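You operate a simulated robot arm through the tools that you are given. There is no shell and no other tool.

The job below is to be done with a simulated robot arm. You get a single attempt, and the scene is never put back.

Task
Switch the shaker off and put its jar on the high shelf.
Fine: off before the hood opens; close the hood again; leave the stroke dial. Set down upright: what you pick out. Where these are worked on the way, their far stop is far enough and under half their travel is too little: clear hood.
Where things are to end (x, y in the base frame): clear jar within 60 mm of [220, -850].

It is judged by the outcome, as a careful person would: the job done as asked, and still so three seconds after it is handed in. It fails if anything else is knocked over, pushed out of place, dropped, spilled or broken.

Robot
A 6-joint arm with a two-finger gripper, fixed in place. Base frame: the origin is at the foot of the arm, x ahead of it, y to its left, z up; the work surface is at about z = 860. Readings come in mm, degrees, newtons and seconds.
Its first joint turns from -166.0 to 166.0 degrees. Payload 3.43 kg.
The TCP is the grasp point between the finger pads, 20 mm short of the fingertips. In the tool frame z runs along the fingers and y along their closing line. The gripper opens to 190 mm. The gripper's body begins 248 mm behind the TCP.
Orientation is that of the tool frame in the base frame, as [roll, pitch, yaw] about the fixed x, y, z axes, in that order (R = Rz(yaw) Ry(pitch) Rx(roll)). With the fingers straight down and closing along the base's y, the tool's x points along the base's -x, its y along +y and its z along -z.

Tools
- The arm moves only by the tool play_rows. Its arguments are lists of equal length, an entry for each row: "delta_pos": the shift along the base's x, y, z in mm, a list of three; "turn": the turn, a rotation vector about the base's x, y, z in degrees, a list of three; "claw": the opening in per cent of the stroke, from 0 (shut) to 100 (fully open). In form: {"delta_pos": [[x, y, z], ...], "turn": [[rx, ry, rz], ...], "claw": [claw, ...]}. A call has 1 to 20 rows; each row is the pose to reach, as a shift and turn from the pose commanded when the call began. A row lasts 0.2 s, in which the tool goes at most 50 mm and 8.6 degrees; a call with a longer step from one row to the next is refused whole, and so is a gripper value outside its range. Where a pose cannot be reached the arm comes as near as it can. A force on the tool above 90 N (or 10 N above the force at the start of the call, whichever is more), or a blocked arm, ends the call early, and 0.2 s more pass. The fingers move at their own pace (about 153 mm/s each) and stop on an object; they squeeze with about 28 N. The grip force told is the motor's: it shows also when the fingers shut on nothing. Time passes only in rows, and 0.2 s behind the last, so rows that repeat a pose let the fingers close. The reply holds the time, the measured pose of the TCP, the force on the tool along the base axes, the opening and the grip force, in the units named above and with some noise, with the torque about the TCP (base axes, N m) and any sound that the robot's microphone picked up.
- Cameras (640 x 400 px; columns grow to the right, rows downward): "scene" is fixed at [221.5, 499.5, 1734.1]; the picture's right is [-0.97, -0.24, 0.00], its down [-0.10, 0.41, -0.91] and it looks along [0.22, -0.88, -0.42] (base axes); focal length 341 px, centre (320, 200). "wrist" rides on the gripper at [70, -8, -288] in the tool frame; the picture's right is [0.12, 0.99, 0.00], its down [-0.96, 0.12, -0.25] and it looks along [-0.25, 0.03, 0.97] (tool axes); focal length 261 px, centre (320, 200). There is no depth. A picture from a camera that has moved, and an enlarged one, comes with that camera's place and axes in the base frame and with its lens.
- get_image(camera): a new picture of that camera. The clock stands still meanwhile.
- lift_body(by): slides the trunk up (or, below 0, down) by that many mm; the arm rides with it, the base frame stays. It gives what a move gives, with no picture.
- enlarge(camera, box): a new picture of the part [left, top, right, bottom] of that camera's present view, enlarged. The clock stands still meanwhile.
- sign_off(): hands the job in; it is judged then, once.

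Places have to be worked out from the pictures, the camera data and where the tool is seen. Open the gripper and draw the arm clear of the work before you hand the job in, unless the task says otherwise.

The tools are called after ">>>" by a JSON object that holds its "api" and its "payload". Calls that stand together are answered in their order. play_rows: Moves the arm, as the interface text tells. Its arguments: {"type":"object","properties":{"delta_pos":{"type":"array"},"turn":{"type":"array"},"claw":{"type":"array"}},"required":["delta_pos","turn","claw"]} The other tools are called the same way: lift_body (by) slides the trunk up or down; get_image (camera) takes a picture; enlarge (camera, box) takes an enlarged picture of a part of a camera's view; sign_off () hands the job in.

At the start:

```text
clock: 0.0
position: [388.7, -562.7, 1441.5]
ee_rot: [180.0, 0.0, -180.0]
contact_force: [-0.5, 0.1, -1.2]
moment: [0.03, -0.02, 0.01]
grip_width: 190.2
finger_force: 0.0
trunk travel left (down, up): [-350.0, 90.0]
```

scene: 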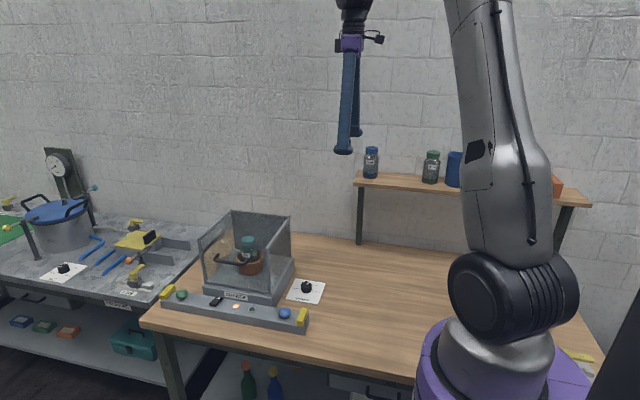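
wrist: 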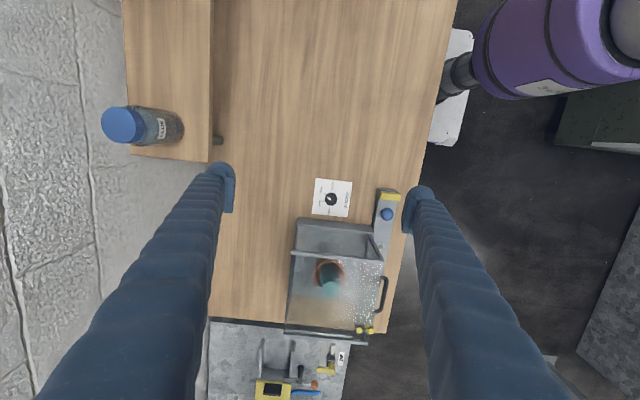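

I start with close views of the shaker, its panel and the shelf to learn what is what.

>>> {"api": "enlarge", "payload": {"camera": "scene", "box": [150, 200, 340, 335]}}

>>> {"api": "enlarge", "payload": {"camera": "scene", "box": [340, 130, 600, 270]}}

>>> {"api": "enlarge", "payload": {"camera": "wrist", "box": [270, 160, 430, 350]}}

```text
2.96 times, centred on (245, 268) of scene
camera zoom: at [221.5, 499.5, 1734.1], right [-0.97, -0.24, 0.0], down [-0.1, 0.41, -0.91], along [0.22, -0.88, -0.42], focal length 1011 px, centre (542, 0)
```

zoom: 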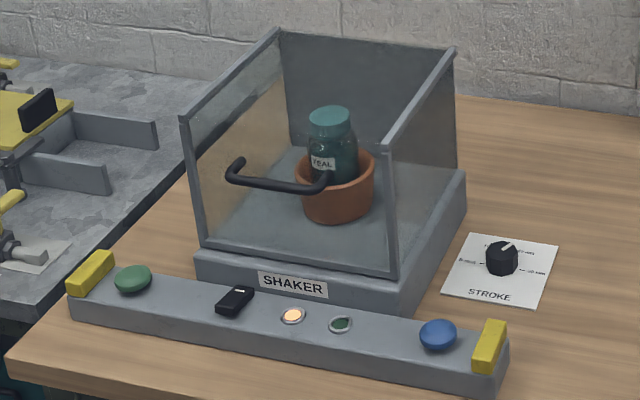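

```text
2.46 times, centred on (470, 200) of scene
camera zoom: at [221.5, 499.5, 1734.1], right [-0.97, -0.24, 0.0], down [-0.1, 0.41, -0.91], along [0.22, -0.88, -0.42], focal length 840 px, centre (-49, 200)
```

zoom: 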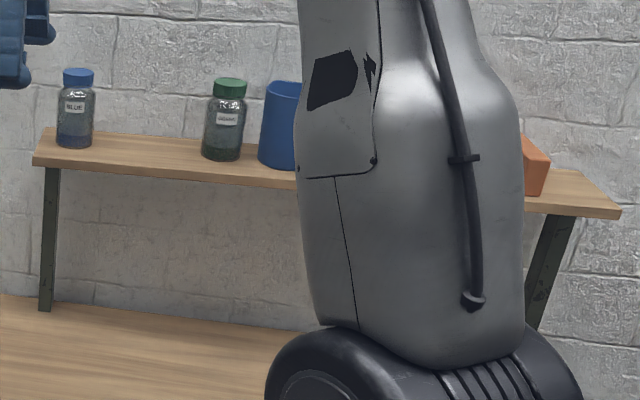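

```text
2.11 times, centred on (350, 255) of wrist
camera zoom: at [317.7, -570.4, 1727.1], right [-0.12, 0.99, 0.0], down [0.96, 0.12, 0.25], along [0.25, 0.03, -0.97], focal length 549 px, centre (257, 84)
```

zoom: 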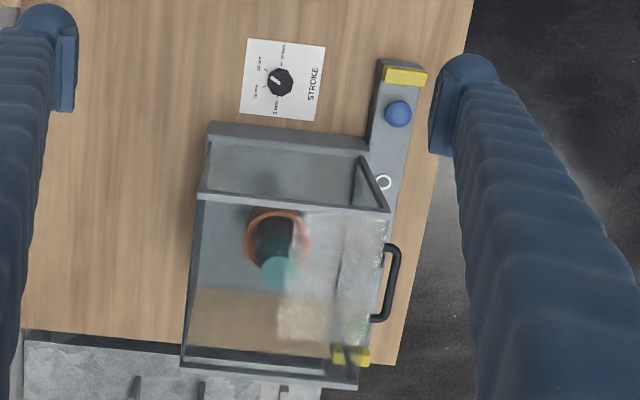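

The scene places the shaker's panel along y≈-320 (rocker near x 804), the hood at x 614–871 and y -615 to -371 with its top at z≈1116, and the jar at about (744,-494). I take tighter enlargements to read the controls and the hood frame.

>>> {"api": "enlarge", "payload": {"camera": "scene", "box": [155, 275, 245, 330]}}

>>> {"api": "enlarge", "payload": {"camera": "scene", "box": [225, 280, 315, 335]}}

>>> {"api": "enlarge", "payload": {"camera": "scene", "box": [195, 200, 305, 305]}}

>>> {"api": "enlarge", "payload": {"camera": "scene", "box": [285, 270, 335, 310]}}

```text
7.11 times, centred on (200, 302) of scene
camera zoom: at [221.5, 499.5, 1734.1], right [-0.97, -0.24, 0.0], down [-0.1, 0.41, -0.91], along [0.22, -0.88, -0.42], focal length 2427 px, centre (1173, -529)
```

zoom: 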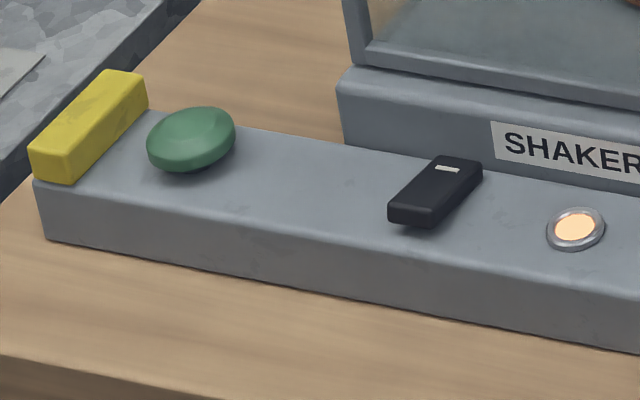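

```text
7.11 times, centred on (270, 308) of scene
camera zoom: at [221.5, 499.5, 1734.1], right [-0.97, -0.24, 0.0], down [-0.1, 0.41, -0.91], along [0.22, -0.88, -0.42], focal length 2427 px, centre (676, -564)
```

zoom: 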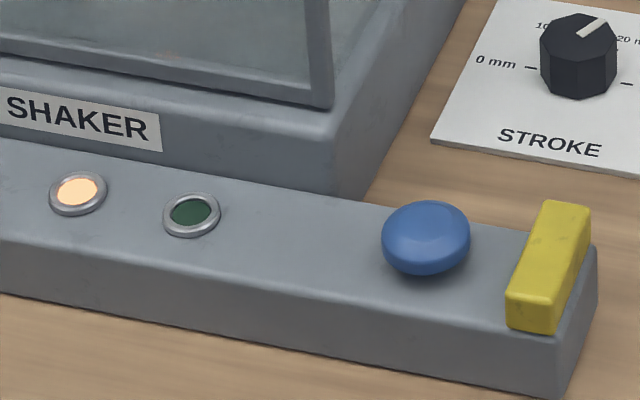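

```text
3.81 times, centred on (250, 252) of scene
camera zoom: at [221.5, 499.5, 1734.1], right [-0.97, -0.24, 0.0], down [-0.1, 0.41, -0.91], along [0.22, -0.88, -0.42], focal length 1300 px, centre (587, 0)
```

zoom: 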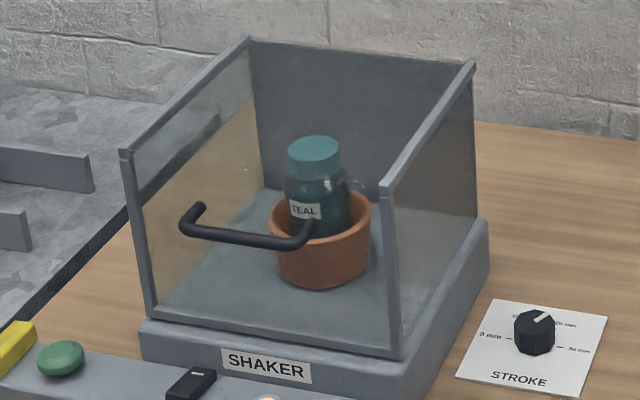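

```text
10.00 times, centred on (310, 290) of scene
camera zoom: at [221.5, 499.5, 1734.1], right [-0.97, -0.24, 0.0], down [-0.1, 0.41, -0.91], along [0.22, -0.88, -0.42], focal length 3413 px, centre (420, -700)
```

zoom: 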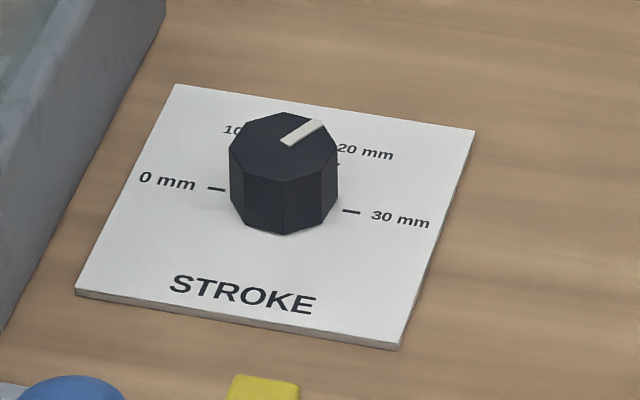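

The panel has a black rocker (white mark on its wall-side end), a lit amber lamp, a dark green lamp and two mushroom buttons. I move the open gripper above the panel so the wrist camera can look at it closely, staying above the hood.

>>> {"api": "play_rows", "payload": {"delta_pos": [[33, 26, 0], [66, 52, 0], [99, 79, 0], [132, 105, 0], [165, 131, 0], [198, 157, 0], [231, 184, 0], [265, 210, 0], [298, 236, 0], [331, 263, 0], [331, 263, -45], [331, 263, -90], [331, 263, -135], [331, 263, -180], [331, 263, -221]], "turn": [[0, 0, 0], [0, 0, 0], [0, 0, 0], [0, 0, 0], [0, 0, 0], [0, 0, 0], [0, 0, 0], [0, 0, 0], [0, 0, 0], [0, 0, 0], [0, 0, 0], [0, 0, 0], [0, 0, 0], [0, 0, 0], [0, 0, 0]], "claw": [100, 100, 100, 100, 100, 100, 100, 100, 100, 100, 100, 100, 100, 100, 100]}}

>>> {"api": "get_image", "payload": {"camera": "wrist"}}

>>> {"api": "enlarge", "payload": {"camera": "scene", "box": [195, 200, 305, 305]}}

```text
clock: 3.2
position: [720.1, -300.6, 1221.6]
ee_rot: [180.0, 0.0, -180.0]
contact_force: [0.9, -0.2, -0.1]
moment: [0.01, 0.03, 0.03]
grip_width: 189.9
finger_force: 0.0
trunk travel left (down, up): [-350.0, 90.0]
```

```text
taken
camera wrist: at [650.1, -307.6, 1506.3], right [-0.12, 0.99, 0.0], down [0.96, 0.12, 0.25], along [0.25, 0.03, -0.97], focal length 261 px, centre (320, 200)
```

wrist: 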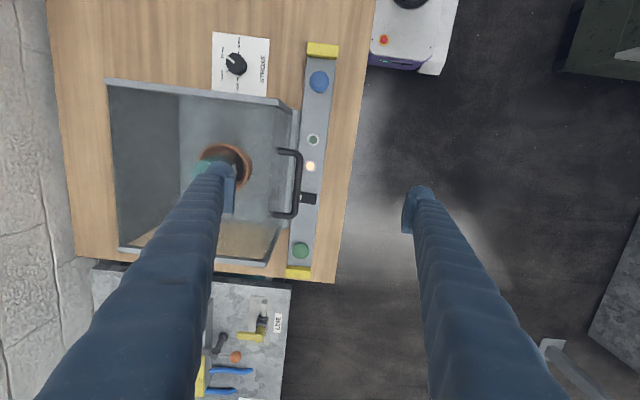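

```text
3.81 times, centred on (250, 252) of scene
camera zoom: at [221.5, 499.5, 1734.1], right [-0.97, -0.24, 0.0], down [-0.1, 0.41, -0.91], along [0.22, -0.88, -0.42], focal length 1300 px, centre (587, 0)
```

zoom: 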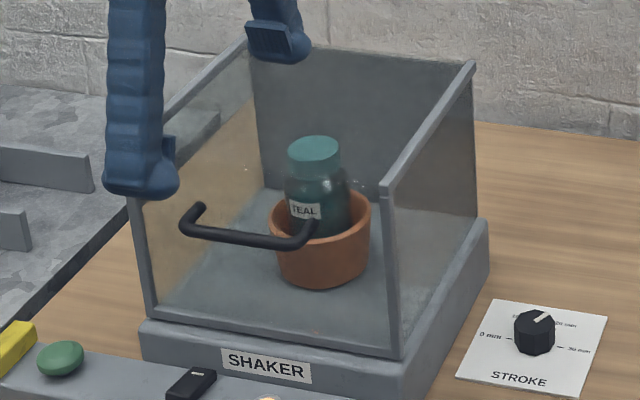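

The panel is in view; I enlarge the wrist view around the rocker, lamps and handle.

>>> {"api": "enlarge", "payload": {"camera": "wrist", "box": [265, 125, 345, 225]}}

>>> {"api": "enlarge", "payload": {"camera": "wrist", "box": [90, 60, 340, 290]}}

```text
4.00 times, centred on (305, 175) of wrist
camera zoom: at [650.1, -307.6, 1506.3], right [-0.12, 0.99, 0.0], down [0.96, 0.12, 0.25], along [0.25, 0.03, -0.97], focal length 1043 px, centre (380, 300)
```

zoom: 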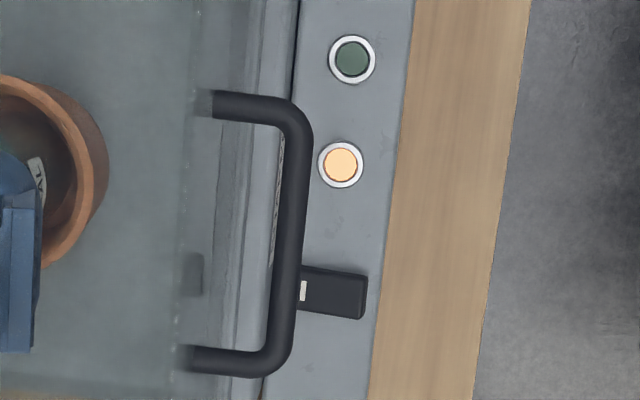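

```text
1.74 times, centred on (215, 175) of wrist
camera zoom: at [650.1, -307.6, 1506.3], right [-0.12, 0.99, 0.0], down [0.96, 0.12, 0.25], along [0.25, 0.03, -0.97], focal length 453 px, centre (503, 244)
```

zoom: 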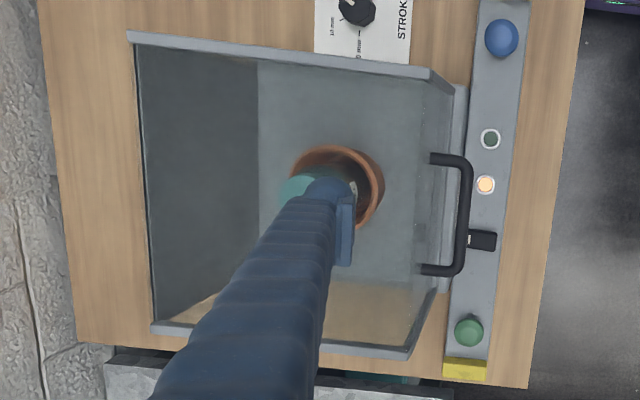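

The rocker lies at about x 801, y -340 to -300, with its wall-side (marked) end seemingly pressed in; the handle bar is at y≈-338, z≈1073. I close the fingers, move above the rocker's near end and descend part way.

>>> {"api": "play_rows", "payload": {"delta_pos": [[40, 1, 0], [81, 3, 0], [81, 3, 0], [81, 3, 0], [81, 3, -45], [81, 3, -90], [81, 3, -135], [81, 3, -180], [81, 3, -220], [81, 3, -250], [81, 3, -260]], "turn": [[0, 0, 0], [0, 0, 0], [0, 0, 0], [0, 0, 0], [0, 0, 0], [0, 0, 0], [0, 0, 0], [0, 0, 0], [0, 0, 0], [0, 0, 0], [0, 0, 0]], "claw": [50, 0, 0, 0, 0, 0, 0, 0, 0, 0, 0]}}

>>> {"api": "enlarge", "payload": {"camera": "scene", "box": [150, 200, 310, 330]}}

>>> {"api": "get_image", "payload": {"camera": "wrist"}}

```text
clock: 5.6
position: [800.2, -291.8, 962.9]
ee_rot: [-179.9, 0.0, -179.9]
contact_force: [2.6, 36.9, 23.4]
moment: [-5.03, 0.6, -0.4]
grip_width: 0.1
finger_force: 28.0
trunk travel left (down, up): [-350.0, 90.0]
```

```text
3.08 times, centred on (230, 265) of scene
camera zoom: at [221.5, 499.5, 1734.1], right [-0.97, -0.24, 0.0], down [-0.1, 0.41, -0.91], along [0.22, -0.88, -0.42], focal length 1050 px, centre (597, 0)
```

zoom: 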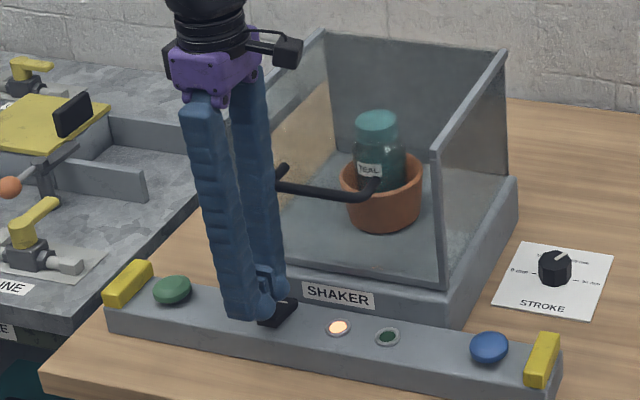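

```text
taken
camera wrist: at [730.6, -300.5, 1247.9], right [-0.12, 0.99, 0.0], down [0.96, 0.12, 0.25], along [0.25, 0.03, -0.97], focal length 261 px, centre (320, 200)
```

wrist: 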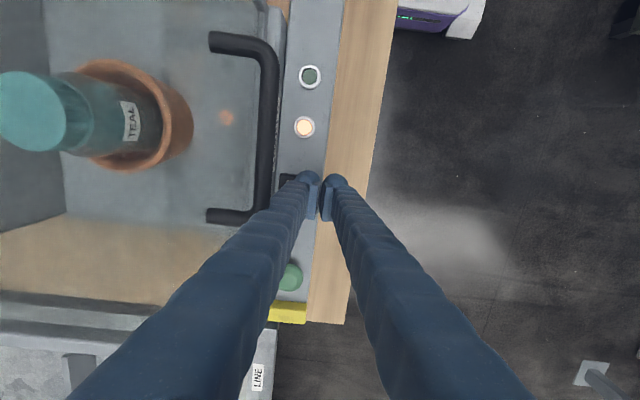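

The slanted fingers have touched the hood's handle side (37 N in +y). I back off toward +y and up, then turn the gripper 90° so the fingers' spread lies along x and clears the handle.

>>> {"api": "play_rows", "payload": {"delta_pos": [[0, 15, 0], [0, 30, 0], [0, 35, 40], [0, 35, 85], [0, 35, 130], [0, 35, 175], [0, 35, 220], [0, 35, 220], [0, 35, 220], [0, 35, 220], [0, 35, 220], [0, 35, 220], [0, 35, 220], [0, 35, 220], [0, 35, 220], [0, 35, 220], [0, 35, 220], [0, 35, 220]], "turn": [[0, 0, 0], [0, 0, 0], [0, 0, 0], [0, 0, 0], [0, 0, 0], [0, 0, 0], [0, 0, 0], [0, 0, -8.5], [0, 0, -17], [0, 0, -25.5], [0, 0, -34], [0, 0, -42.5], [0, 0, -51], [0, 0, -59.5], [0, 0, -68], [0, 0, -76], [0, 0, -83], [0, 0, -90]], "claw": [0, 0, 0, 0, 0, 0, 0, 0, 0, 0, 0, 0, 0, 0, 0, 0, 0, 0]}}

>>> {"api": "get_image", "payload": {"camera": "wrist"}}

>>> {"api": "enlarge", "payload": {"camera": "scene", "box": [150, 200, 310, 330]}}

```text
clock: 9.4
position: [799.5, -261.7, 1180.6]
ee_rot: [-179.9, 0.0, 89.8]
contact_force: [0.8, 0.0, -0.4]
moment: [-0.01, -0.01, 0.0]
grip_width: 0.0
finger_force: 27.8
trunk travel left (down, up): [-350.0, 90.0]
```

```text
taken
camera wrist: at [792.3, -190.8, 1465.9], right [0.99, 0.12, 0.0], down [0.11, -0.96, 0.25], along [0.03, -0.25, -0.97], focal length 261 px, centre (320, 200)
```

wrist: 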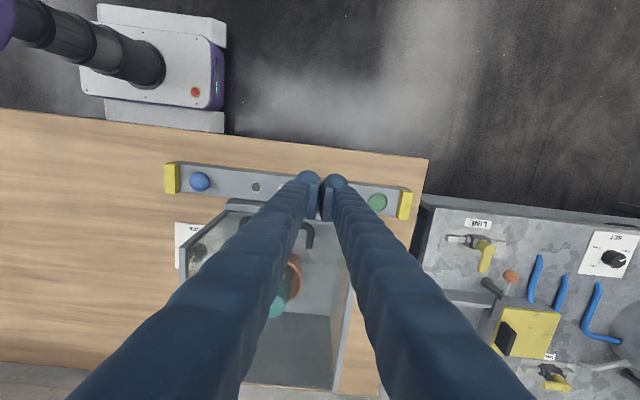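

```text
3.08 times, centred on (230, 265) of scene
camera zoom: at [221.5, 499.5, 1734.1], right [-0.97, -0.24, 0.0], down [-0.1, 0.41, -0.91], along [0.22, -0.88, -0.42], focal length 1050 px, centre (597, 0)
```

zoom: 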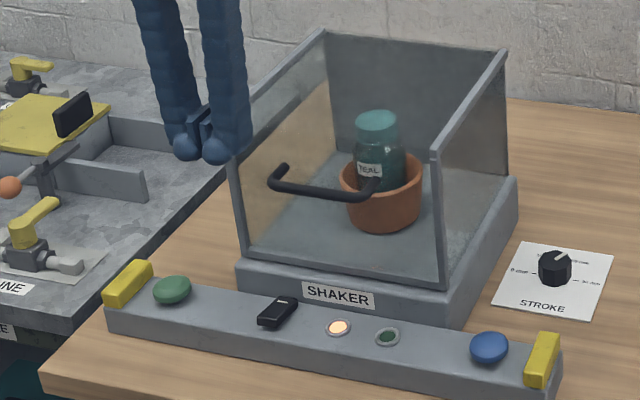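

The hood is undisturbed and the gripper is turned. I move over the rocker's near end (y≈-298) and lower to about 30 mm above it.

>>> {"api": "play_rows", "payload": {"delta_pos": [[1, -18, 0], [1, -36, 0], [1, -36, -45], [1, -36, -90], [1, -36, -135], [1, -36, -180], [1, -36, -220], [1, -36, -235]], "turn": [[0, 0, 0], [0, 0, 0], [0, 0, 0], [0, 0, 0], [0, 0, 0], [0, 0, 0], [0, 0, 0], [0, 0, 0]], "claw": [0, 0, 0, 0, 0, 0, 0, 0]}}

>>> {"api": "enlarge", "payload": {"camera": "scene", "box": [180, 220, 270, 330]}}

>>> {"api": "enlarge", "payload": {"camera": "wrist", "box": [260, 120, 400, 260]}}

```text
clock: 11.2
position: [800.7, -297.0, 946.6]
ee_rot: [180.0, 0.1, 90.0]
contact_force: [0.2, -0.3, 0.2]
moment: [0.03, -0.01, -0.04]
grip_width: 0.0
finger_force: 27.9
trunk travel left (down, up): [-350.0, 90.0]
```

```text
3.64 times, centred on (225, 275) of scene
camera zoom: at [221.5, 499.5, 1734.1], right [-0.97, -0.24, 0.0], down [-0.1, 0.41, -0.91], along [0.22, -0.88, -0.42], focal length 1241 px, centre (666, -73)
```

zoom: 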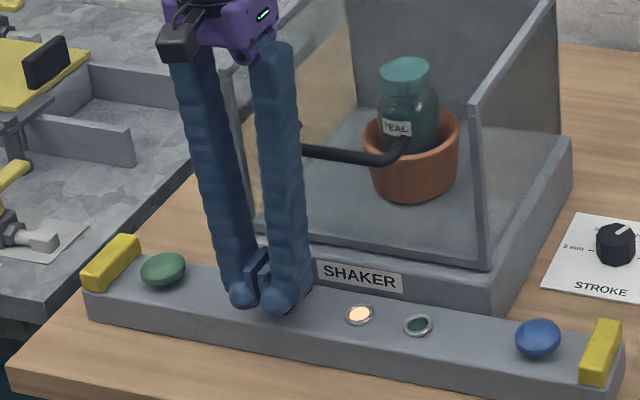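

```text
2.86 times, centred on (330, 190) of wrist
camera zoom: at [793.3, -226.9, 1231.6], right [0.99, 0.12, 0.0], down [0.12, -0.96, 0.25], along [0.03, -0.25, -0.97], focal length 745 px, centre (291, 229)
```

zoom: 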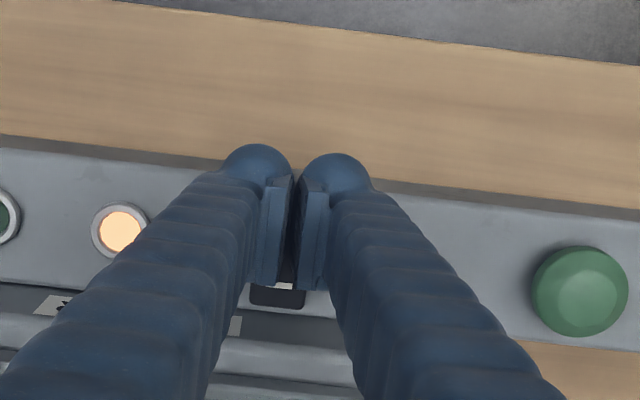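

The closed fingertips are centred over the rocker's near half, with its white mark showing past them. I press down in small steps, watching force and sound.

>>> {"api": "play_rows", "payload": {"delta_pos": [[0, 0, -4], [0, 0, -8], [0, 0, -11], [0, 0, -14]], "turn": [[0, 0, 0], [0, 0, 0], [0, 0, 0], [0, 0, 0]], "claw": [0, 0, 0, 0]}}

>>> {"api": "enlarge", "payload": {"camera": "scene", "box": [200, 270, 270, 330]}}

```text
clock: 12.2
position: [801.6, -296.2, 931.8]
ee_rot: [180.0, 0.0, 90.1]
contact_force: [-1.6, 0.6, 8.6]
moment: [-0.13, 0.03, -0.07]
grip_width: 6.0
finger_force: 34.6
trunk travel left (down, up): [-350.0, 90.0]
heard: click
```

```text
6.67 times, centred on (235, 300) of scene
camera zoom: at [221.5, 499.5, 1734.1], right [-0.97, -0.24, 0.0], down [-0.1, 0.41, -0.91], along [0.22, -0.88, -0.42], focal length 2275 px, centre (887, -467)
```

zoom: 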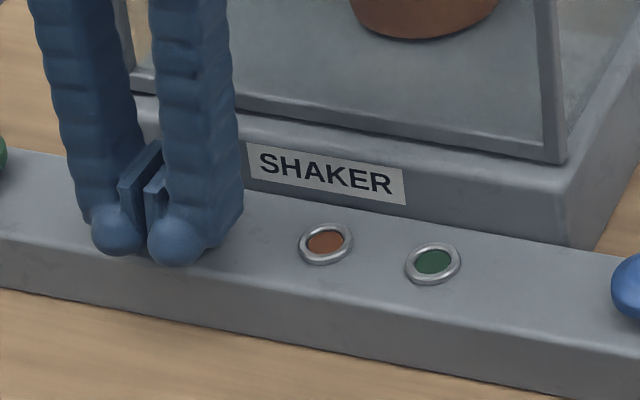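

A click was heard and the amber lamp went out. I lift off the rocker and look again at the panel, watching for any run-down or lock lamp.

>>> {"api": "play_rows", "payload": {"delta_pos": [[0, 5, 20], [0, 15, 60], [0, 30, 105], [0, 40, 150], [0, 50, 195], [0, 50, 230], [0, 50, 230], [0, 50, 230]], "turn": [[0, 0, 0], [0, 0, 0], [0, 0, 0], [0, 0, 0], [0, 0, 0], [0, 0, 0], [0, 0, 0], [0, 0, 0]], "claw": [0, 0, 0, 0, 0, 0, 0, 0]}}

>>> {"api": "enlarge", "payload": {"camera": "scene", "box": [150, 200, 310, 330]}}

>>> {"api": "enlarge", "payload": {"camera": "scene", "box": [190, 280, 260, 325]}}

```text
clock: 14.0
position: [801.2, -246.1, 1163.5]
ee_rot: [180.0, 0.1, 90.0]
contact_force: [0.3, 0.1, -0.3]
moment: [-0.03, 0.04, -0.01]
grip_width: 0.2
finger_force: 33.9
trunk travel left (down, up): [-350.0, 90.0]
```

```text
3.08 times, centred on (230, 265) of scene
camera zoom: at [221.5, 499.5, 1734.1], right [-0.97, -0.24, 0.0], down [-0.1, 0.41, -0.91], along [0.22, -0.88, -0.42], focal length 1050 px, centre (597, 0)
```

zoom: 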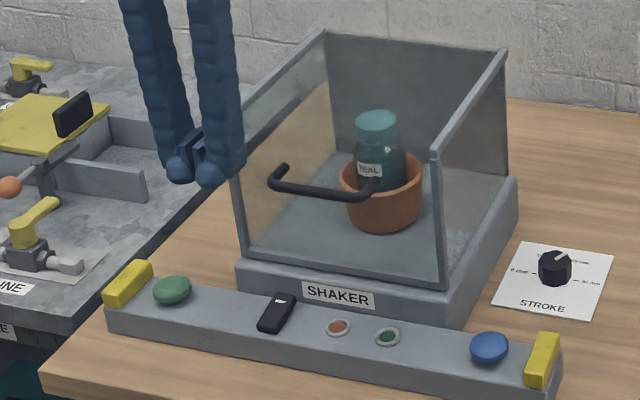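

```text
8.89 times, centred on (225, 302) of scene
camera zoom: at [221.5, 499.5, 1734.1], right [-0.97, -0.24, 0.0], down [-0.1, 0.41, -0.91], along [0.22, -0.88, -0.42], focal length 3034 px, centre (1164, -711)
```

zoom: 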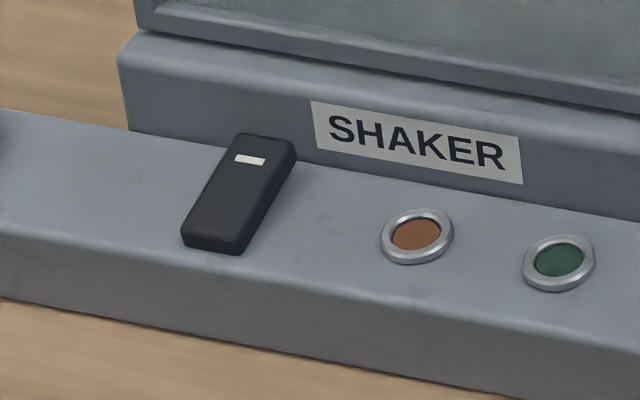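

The rocker is flipped toward its near end and both lamps are dark, so the shaker is off. Next I study the hood's construction to judge how it opens.

>>> {"api": "enlarge", "payload": {"camera": "scene", "box": [195, 205, 255, 250]}}

>>> {"api": "enlarge", "payload": {"camera": "scene", "box": [245, 205, 305, 250]}}

>>> {"api": "enlarge", "payload": {"camera": "wrist", "box": [160, 180, 380, 399]}}

```text
8.89 times, centred on (225, 228) of scene
camera zoom: at [221.5, 499.5, 1734.1], right [-0.97, -0.24, 0.0], down [-0.1, 0.41, -0.91], along [0.22, -0.88, -0.42], focal length 3034 px, centre (1164, -44)
```

zoom: 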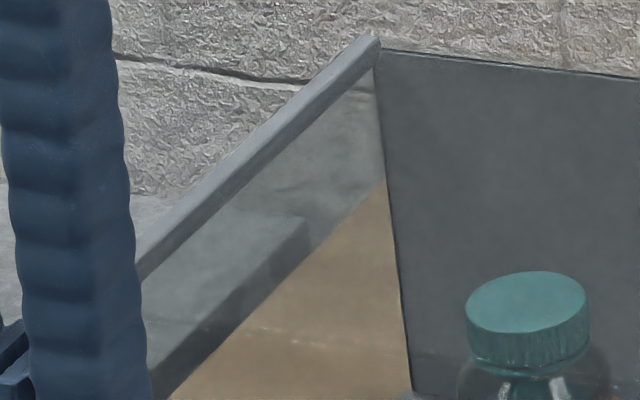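

```text
8.89 times, centred on (275, 228) of scene
camera zoom: at [221.5, 499.5, 1734.1], right [-0.97, -0.24, 0.0], down [-0.1, 0.41, -0.91], along [0.22, -0.88, -0.42], focal length 3034 px, centre (720, -44)
```

zoom: 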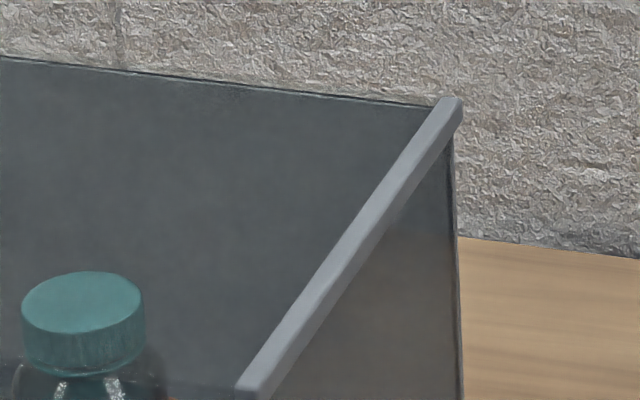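

```text
1.83 times, centred on (270, 290) of wrist
camera zoom: at [793.5, -176.5, 1448.3], right [0.99, 0.12, 0.0], down [0.12, -0.96, 0.25], along [0.03, -0.25, -0.97], focal length 476 px, centre (411, 36)
```

zoom: 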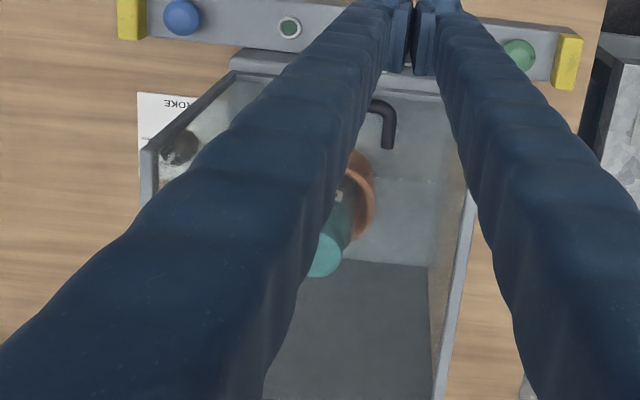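

The rear wall is opaque and fixed; the clear hood (front pane, sides, top rails) most likely swings up about the rear edge. I back away, undo the yaw turn, and open the fingers partly, ready to take the handle from the front with the tool horizontal.

>>> {"api": "play_rows", "payload": {"delta_pos": [[-10, 15, 10], [-20, 30, 20], [-30, 45, 30], [-40, 60, 40], [-50, 76, 40], [-62, 76, 40], [-62, 76, 40], [-62, 76, 40], [-62, 76, 40], [-62, 76, 40], [-62, 76, 40], [-62, 76, 40]], "turn": [[0, 0, 8], [0, 0, 16], [0, 0, 24], [0, 0, 32], [0, 0, 40], [0, 0, 48], [0, 0, 56], [0, 0, 64], [0, 0, 72], [0, 0, 80], [0, 0, 86], [0, 0, 90]], "claw": [0, 0, 0, 0, 0, 10, 20, 30, 40, 42, 42, 42]}}

>>> {"api": "play_rows", "payload": {"delta_pos": [[0, 0, 0], [0, 0, 0], [0, 0, 0], [0, 0, 0], [0, 0, 0], [0, 0, 0], [0, 0, 0], [0, 0, 0], [0, 0, 0], [0, 0, 0], [0, 0, 0], [0, 0, 0]], "turn": [[-8, 0, 0], [-16, 0, 0], [-24, 0, 0], [-32, 0, 0], [-40, 0, 0], [-48, 0, 0], [-56, 0, 0], [-64, 0, 0], [-72, 0, 0], [-80, 0, 0], [-86, 0, 0], [-90, 0, 0]], "claw": [42, 42, 42, 42, 42, 42, 42, 42, 42, 42, 42, 42]}}

>>> {"api": "get_image", "payload": {"camera": "wrist"}}

>>> {"api": "get_image", "payload": {"camera": "scene"}}

```text
clock: 16.6
position: [739.1, -171.5, 1201.5]
ee_rot: [179.9, 0.0, -179.8]
contact_force: [0.1, 0.0, 0.1]
moment: [0.0, 0.04, -0.01]
grip_width: 80.2
finger_force: 0.0
trunk travel left (down, up): [-350.0, 90.0]
```

```text
clock: 19.2
position: [739.7, -171.4, 1202.3]
ee_rot: [-89.9, 0.0, -180.0]
contact_force: [0.1, 0.1, -0.5]
moment: [0.0, 0.01, -0.01]
grip_width: 79.8
finger_force: 0.0
trunk travel left (down, up): [-350.0, 90.0]
```

```text
taken
camera wrist: at [669.8, 117.0, 1207.2], right [-0.12, 0.0, -0.99], down [0.96, 0.25, -0.12], along [0.25, -0.97, -0.03], focal length 261 px, centre (320, 200)
```

wrist: 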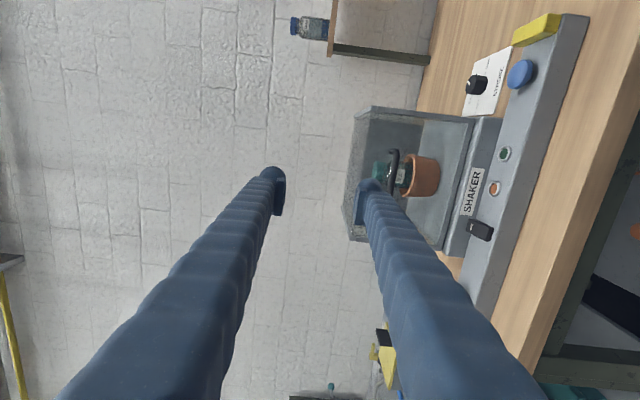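

```text
taken
```

scene: 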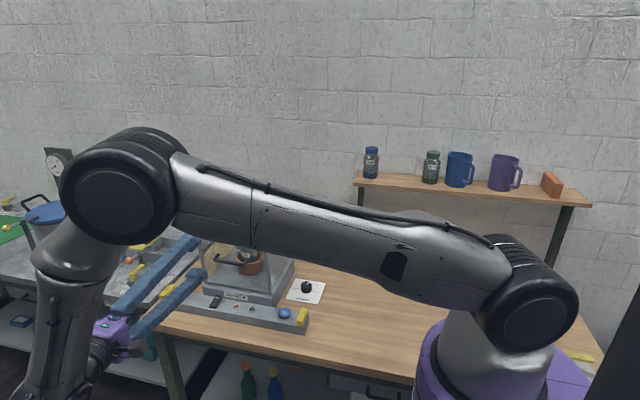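

The tool is now horizontal, pointing at the hood. I enlarge the wrist view to pin down the handle and the hood's hinge edges.

>>> {"api": "enlarge", "payload": {"camera": "wrist", "box": [335, 95, 515, 255]}}

```text
2.50 times, centred on (425, 175) of wrist
camera zoom: at [669.8, 117.0, 1207.2], right [-0.12, 0.0, -0.99], down [0.96, 0.25, -0.12], along [0.25, -0.97, -0.03], focal length 652 px, centre (58, 262)
```

zoom: 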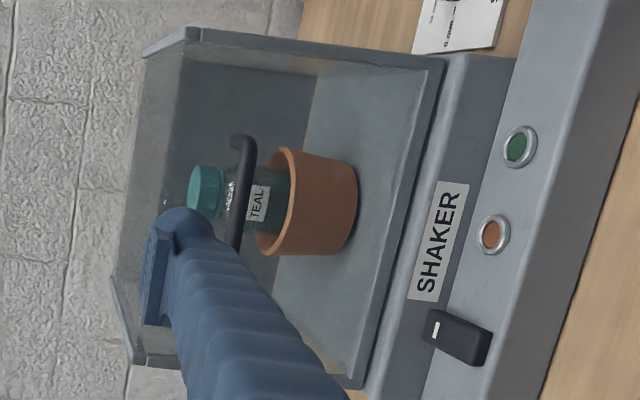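

The handle bar is at y≈-338, z≈1072, x 680–794. I lower to its height, then advance to straddle it with the open fingers (tips short of the pane).

>>> {"api": "play_rows", "payload": {"delta_pos": [[0, 0, -45], [0, 0, -90], [0, 0, -130], [0, -45, -130], [0, -90, -130], [0, -120, -130], [0, -140, -130], [0, -150, -130]], "turn": [[0, 0, 0], [0, 0, 0], [0, 0, 0], [0, 0, 0], [0, 0, 0], [0, 0, 0], [0, 0, 0], [0, 0, 0]], "claw": [42, 42, 42, 42, 42, 42, 42, 42]}}

>>> {"api": "get_image", "payload": {"camera": "wrist"}}

>>> {"api": "enlarge", "payload": {"camera": "scene", "box": [150, 200, 310, 330]}}

```text
clock: 21.0
position: [740.1, -322.0, 1071.5]
ee_rot: [-90.0, 0.0, -180.0]
contact_force: [0.0, -0.8, 0.1]
moment: [-0.03, -0.03, 0.0]
grip_width: 80.0
finger_force: 0.0
trunk travel left (down, up): [-350.0, 90.0]
```

```text
taken
camera wrist: at [668.9, -33.9, 1078.3], right [-0.12, 0.0, -0.99], down [0.96, 0.25, -0.12], along [0.25, -0.97, -0.03], focal length 261 px, centre (320, 200)
```

wrist: 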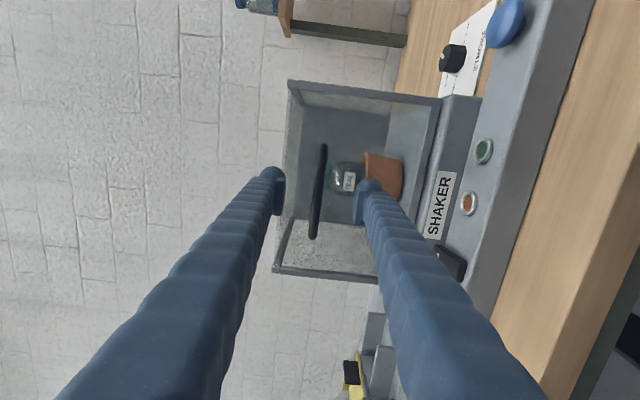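

```text
3.08 times, centred on (230, 265) of scene
camera zoom: at [221.5, 499.5, 1734.1], right [-0.97, -0.24, 0.0], down [-0.1, 0.41, -0.91], along [0.22, -0.88, -0.42], focal length 1050 px, centre (597, 0)
```

zoom: 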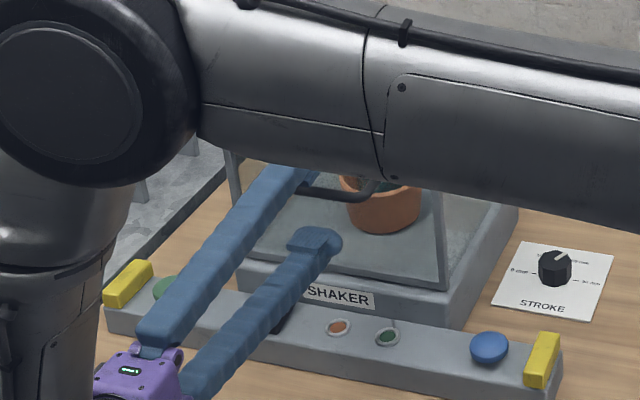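

The bar sits between the fingers at TCP height. I advance 12 mm more and close on it.

>>> {"api": "play_rows", "payload": {"delta_pos": [[0, -7, 0], [0, -12, 0], [0, -12, 0], [0, -12, 0], [0, -12, 0]], "turn": [[0, 0, 0], [0, 0, 0], [0, 0, 0], [0, 0, 0], [0, 0, 0]], "claw": [42, 42, 0, 0, 0]}}

>>> {"api": "enlarge", "payload": {"camera": "wrist", "box": [230, 70, 480, 290]}}

```text
clock: 22.2
position: [738.4, -333.9, 1073.9]
ee_rot: [-89.8, 0.1, 179.9]
contact_force: [6.2, -9.8, 27.7]
moment: [-0.13, 1.12, -0.29]
grip_width: 9.0
finger_force: 43.5
trunk travel left (down, up): [-350.0, 90.0]
```

```text
1.82 times, centred on (355, 180) of wrist
camera zoom: at [668.7, -45.4, 1079.9], right [-0.12, 0.0, -0.99], down [0.96, 0.25, -0.11], along [0.25, -0.97, -0.03], focal length 474 px, centre (256, 236)
```

zoom: 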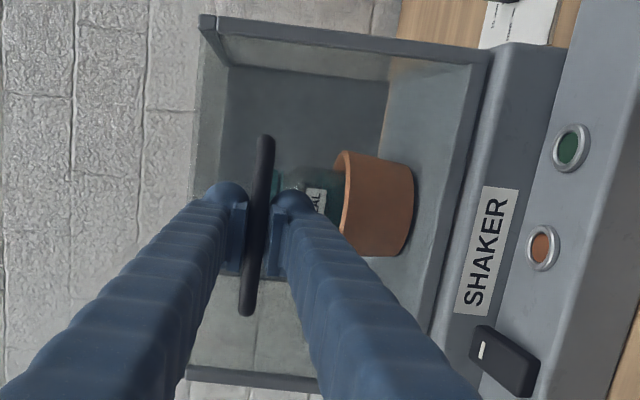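

I hold the bar (9 mm opening, bar a couple of mm above the commanded height). A small trial lift with a matching tilt will show which way the hood moves from the forces.

>>> {"api": "play_rows", "payload": {"delta_pos": [[0, 0, 4], [0, 0, 8], [0, 0, 12], [0, 0, 16]], "turn": [[0.7, 0, 0], [1.4, 0, 0], [2.1, 0, 0], [2.8, 0, 0]], "claw": [0, 0, 0, 0]}}

>>> {"api": "enlarge", "payload": {"camera": "wrist", "box": [230, 70, 480, 290]}}

```text
clock: 23.2
position: [739.0, -338.6, 1083.4]
ee_rot: [-93.1, -0.2, 179.8]
contact_force: [2.8, -43.8, -26.9]
moment: [0.05, -1.06, 0.86]
grip_width: 8.9
finger_force: 42.6
trunk travel left (down, up): [-350.0, 90.0]
```

```text
1.82 times, centred on (355, 180) of wrist
camera zoom: at [669.6, -50.6, 1105.3], right [-0.12, 0.05, -0.99], down [0.96, 0.25, -0.11], along [0.24, -0.97, -0.08], focal length 474 px, centre (256, 236)
```

zoom: 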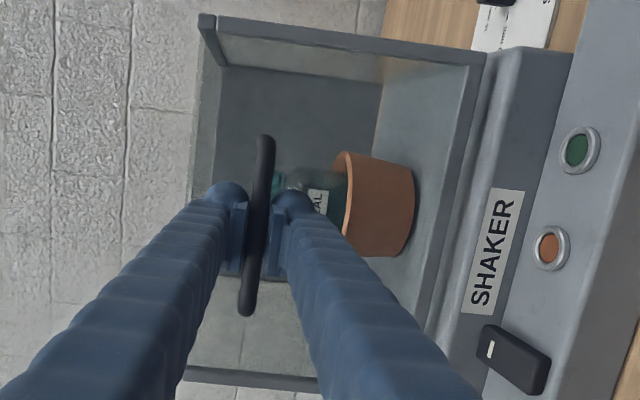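

The handle moved up 9.5 mm and back 4.7 mm, which fits a hinge at the rear bottom edge (y≈-615, z≈937; radius ≈313). I follow that arc, tilting the tool along, to about 25° and check forces.

>>> {"api": "play_rows", "payload": {"delta_pos": [[0, -13.4, 9.9], [0, -25.3, 28.2], [0, -38.4, 45.7], [0, -52.7, 62.1], [0, -68.1, 77.6], [0, -84.6, 91.9]], "turn": [[2.2, 0, 0], [6.2, 0, 0], [10.2, 0, 0], [14.2, 0, 0], [18.2, 0, 0], [22.2, 0, 0]], "claw": [0, 0, 0, 0, 0, 0]}}

>>> {"api": "get_image", "payload": {"camera": "wrist"}}

>>> {"api": "get_image", "payload": {"camera": "scene"}}

```text
clock: 24.6
position: [739.8, -417.8, 1179.6]
ee_rot: [-115.1, 0.0, 180.0]
contact_force: [-3.5, -9.8, -11.4]
moment: [-0.05, -1.31, 0.57]
grip_width: 8.5
finger_force: 42.3
trunk travel left (down, up): [-350.0, 90.0]
```

```text
taken
camera wrist: at [668.9, -161.6, 1306.9], right [-0.12, 0.42, -0.9], down [0.96, 0.27, 0.0], along [0.25, -0.86, -0.44], focal length 261 px, centre (320, 200)
```

wrist: 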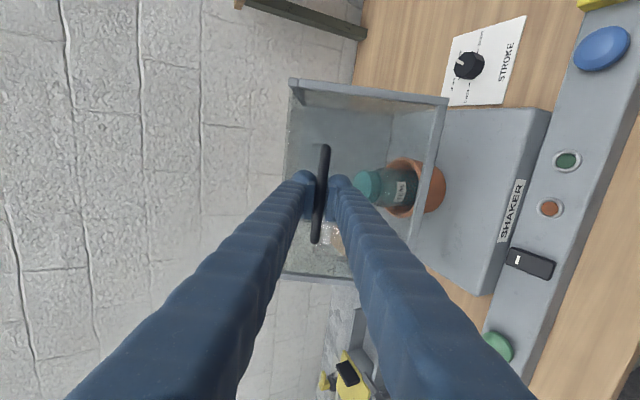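

```text
taken
```

scene: 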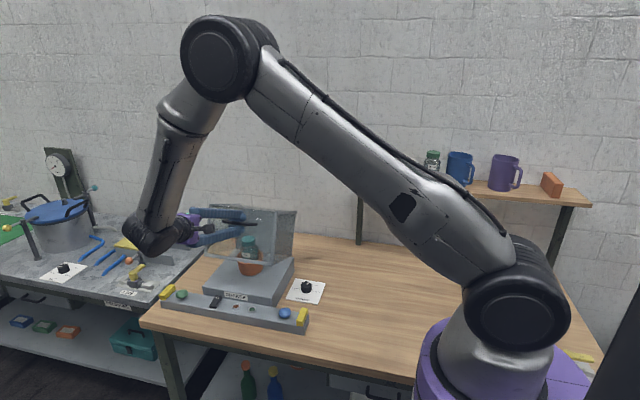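

The arc fits very well (about 15 N, mostly the hood's weight). I continue to about 60°.

>>> {"api": "play_rows", "payload": {"delta_pos": [[0, -21.9, 16.3], [0, -45.1, 30.5], [0, -69.6, 42.7], [0, -94.9, 52.7], [0, -121.1, 60.5], [0, -147.8, 65.9], [0, -174.9, 69]], "turn": [[5, 0, 0], [10, 0, 0], [15, 0, 0], [20, 0, 0], [25, 0, 0], [30, 0, 0], [35, 0, 0]], "claw": [0, 0, 0, 0, 0, 0, 0]}}

>>> {"api": "get_image", "payload": {"camera": "scene"}}

>>> {"api": "get_image", "payload": {"camera": "wrist"}}

```text
clock: 26.2
position: [739.6, -595.0, 1244.5]
ee_rot: [-150.2, -0.2, -180.0]
contact_force: [-5.4, -3.9, -35.3]
moment: [-0.09, -1.32, -0.14]
grip_width: 8.4
finger_force: 41.4
trunk travel left (down, up): [-350.0, 90.0]
```

```text
taken
```

scene: 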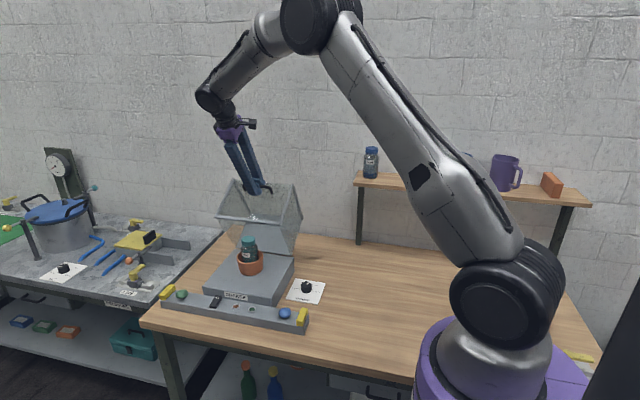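

```text
taken
camera wrist: at [670.4, -458.6, 1497.0], right [-0.12, 0.86, -0.49], down [0.96, 0.22, 0.15], along [0.24, -0.46, -0.86], focal length 261 px, centre (320, 200)
```

wrist: 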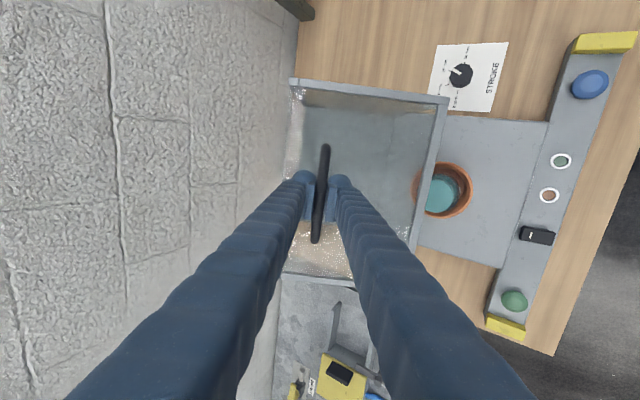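

The hood follows to about 62°; a refit of the arc gives the hinge at (-604, 946), radius 299. I continue toward the far stop with less tool rotation to save reach.

>>> {"api": "play_rows", "payload": {"delta_pos": [[0, -28.7, -4.4], [0, -54.7, -7.1], [0, -80.3, -12]], "turn": [[3, 0, 0], [6, 0, 0], [8, 0, 0]], "claw": [0, 0, 0]}}

>>> {"api": "get_image", "payload": {"camera": "scene"}}

```text
clock: 27.0
position: [738.0, -674.2, 1239.0]
ee_rot: [-157.9, 0.1, -179.9]
contact_force: [-3.5, -3.2, -0.2]
moment: [-0.08, -0.22, -0.12]
grip_width: 7.9
finger_force: 42.0
trunk travel left (down, up): [-350.0, 90.0]
```

```text
taken
```

scene: 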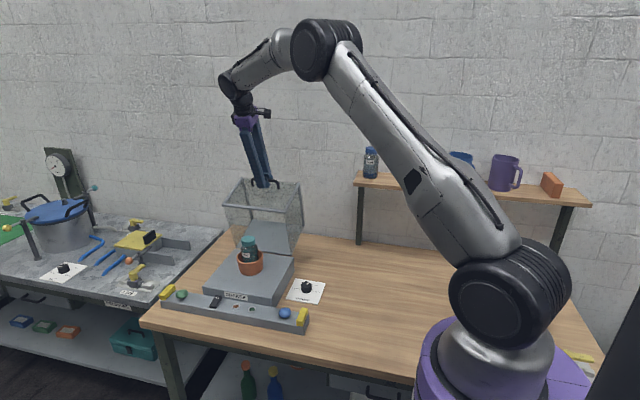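

About 78° open with almost no force. I go on carefully in small steps to find the stop.

>>> {"api": "play_rows", "payload": {"delta_pos": [[0, -13, -3], [0, -25, -6.5], [0, -37, -10.5], [0, -49, -15.5]], "turn": [[1, 0, 0], [2, 0, 0], [3, 0, 0], [4, 0, 0]], "claw": [0, 0, 0, 0]}}

>>> {"api": "enlarge", "payload": {"camera": "scene", "box": [200, 90, 330, 310]}}

>>> {"api": "get_image", "payload": {"camera": "wrist"}}

```text
clock: 28.0
position: [738.4, -723.4, 1222.7]
ee_rot: [-161.9, 0.1, 179.9]
contact_force: [7.8, -9.7, 13.0]
moment: [-0.05, -0.24, 0.05]
grip_width: 7.4
finger_force: 41.8
trunk travel left (down, up): [-350.0, 90.0]
```

```text
1.82 times, centred on (265, 200) of scene
camera zoom: at [221.5, 499.5, 1734.1], right [-0.97, -0.24, 0.0], down [-0.1, 0.41, -0.91], along [0.22, -0.88, -0.42], focal length 620 px, centre (420, 200)
```

zoom: 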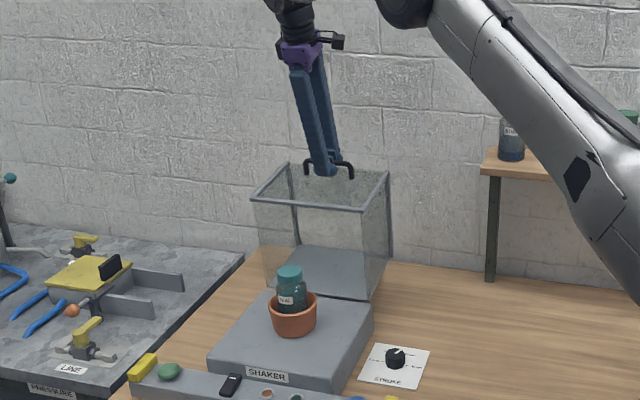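

```text
taken
camera wrist: at [669.2, -642.2, 1495.9], right [-0.12, 0.94, -0.31], down [0.96, 0.19, 0.2], along [0.25, -0.27, -0.93], focal length 261 px, centre (320, 200)
```

wrist: 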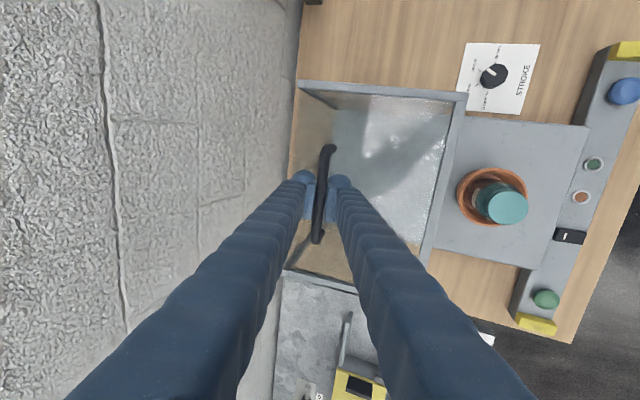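

About 88° open, still little force. I continue a few more degrees until the stop is felt.

>>> {"api": "play_rows", "payload": {"delta_pos": [[0, -8, -3], [0, -16, -7], [0, -24, -11]], "turn": [[1, 0, 0], [2, 0, 0], [3, 0, 0]], "claw": [0, 0, 0]}}

```text
clock: 28.8
position: [738.8, -747.7, 1211.7]
ee_rot: [-165.0, 0.0, -179.9]
contact_force: [15.0, -15.7, 22.3]
moment: [-0.05, -0.21, -0.05]
grip_width: 7.3
finger_force: 41.1
trunk travel left (down, up): [-350.0, 90.0]
```

Only a radial mismatch so far, no stop. I continue a few degrees with a slightly larger radius.

>>> {"api": "play_rows", "payload": {"delta_pos": [[0, -7, -1.5], [0, -14, -4], [0, -21, -8], [0, -28, -12]], "turn": [[1, 0, 0], [2, 0, 0], [3, 0, 0], [4, 0, 0]], "claw": [0, 0, 0, 0]}}

>>> {"api": "get_image", "payload": {"camera": "wrist"}}

>>> {"api": "enlarge", "payload": {"camera": "scene", "box": [200, 90, 330, 310]}}

```text
clock: 29.8
position: [731.5, -758.8, 1194.9]
ee_rot: [-169.1, -0.1, -179.9]
contact_force: [19.2, 14.4, 16.5]
moment: [-0.09, -0.18, -0.25]
grip_width: 6.5
finger_force: 40.1
out of reach, approached as far as the arm can: row 3, 4
trunk travel left (down, up): [-350.0, 90.0]
```

```text
taken
camera wrist: at [661.5, -712.8, 1476.4], right [-0.12, 0.97, -0.19], down [0.96, 0.16, 0.22], along [0.24, -0.15, -0.96], focal length 261 px, centre (320, 200)
```

wrist: 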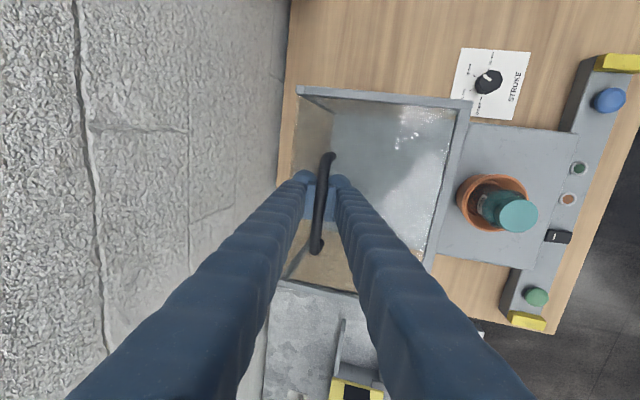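

```text
1.82 times, centred on (265, 200) of scene
camera zoom: at [221.5, 499.5, 1734.1], right [-0.97, -0.24, 0.0], down [-0.1, 0.41, -0.91], along [0.22, -0.88, -0.42], focal length 620 px, centre (420, 200)
```

zoom: 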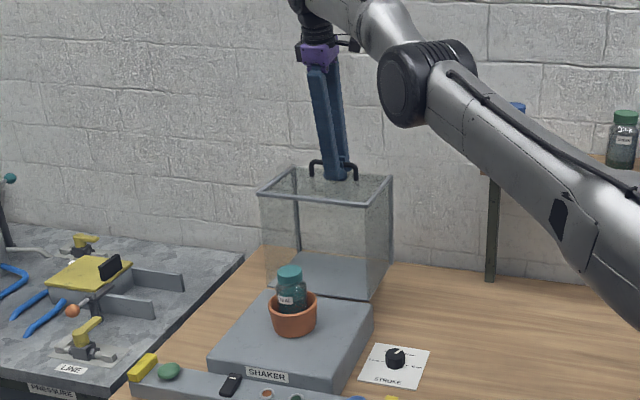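

The arm reaches its limit at about 96° open, past the hood's balance point. I open the fingers slowly so the bar stays caged between them, and see whether the hood rests.

>>> {"api": "play_rows", "payload": {"delta_pos": [[0, 3, 2], [0, 3, 2], [0, 3, 2], [0, 3, 2], [0, 3, 2], [0, 3, 2]], "turn": [[0, 0, 0], [0, 0, 0], [0, 0, 0], [0, 0, 0], [0, 0, 0], [0, 0, 0]], "claw": [6, 9, 12, 16, 20, 24]}}

>>> {"api": "enlarge", "payload": {"camera": "wrist", "box": [230, 70, 530, 290]}}

>>> {"api": "enlarge", "payload": {"camera": "scene", "box": [200, 90, 330, 310]}}

```text
clock: 31.2
position: [729.4, -761.0, 1198.3]
ee_rot: [-168.9, 0.1, -179.9]
contact_force: [0.2, -2.7, 7.5]
moment: [0.16, 0.02, -0.01]
grip_width: 43.5
finger_force: 0.1
trunk travel left (down, up): [-350.0, 90.0]
```

```text
1.82 times, centred on (380, 180) of wrist
camera zoom: at [658.8, -713.3, 1479.7], right [-0.12, 0.97, -0.19], down [0.96, 0.16, 0.22], along [0.25, -0.16, -0.96], focal length 474 px, centre (211, 236)
```

zoom: 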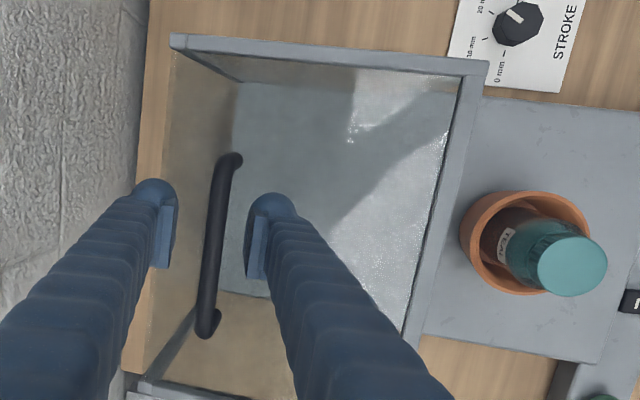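

```text
1.82 times, centred on (265, 200) of scene
camera zoom: at [221.5, 499.5, 1734.1], right [-0.97, -0.24, 0.0], down [-0.1, 0.41, -0.91], along [0.22, -0.88, -0.42], focal length 620 px, centre (420, 200)
```

zoom: 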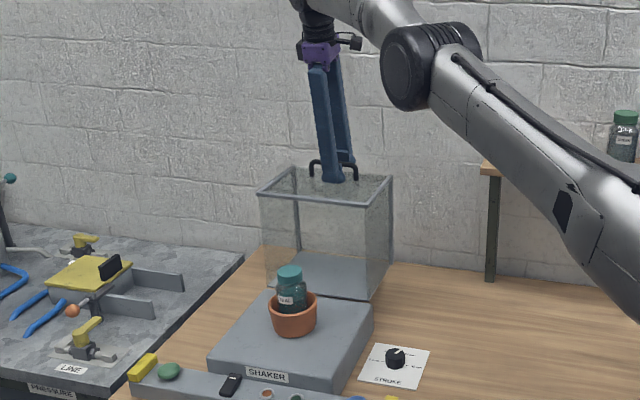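

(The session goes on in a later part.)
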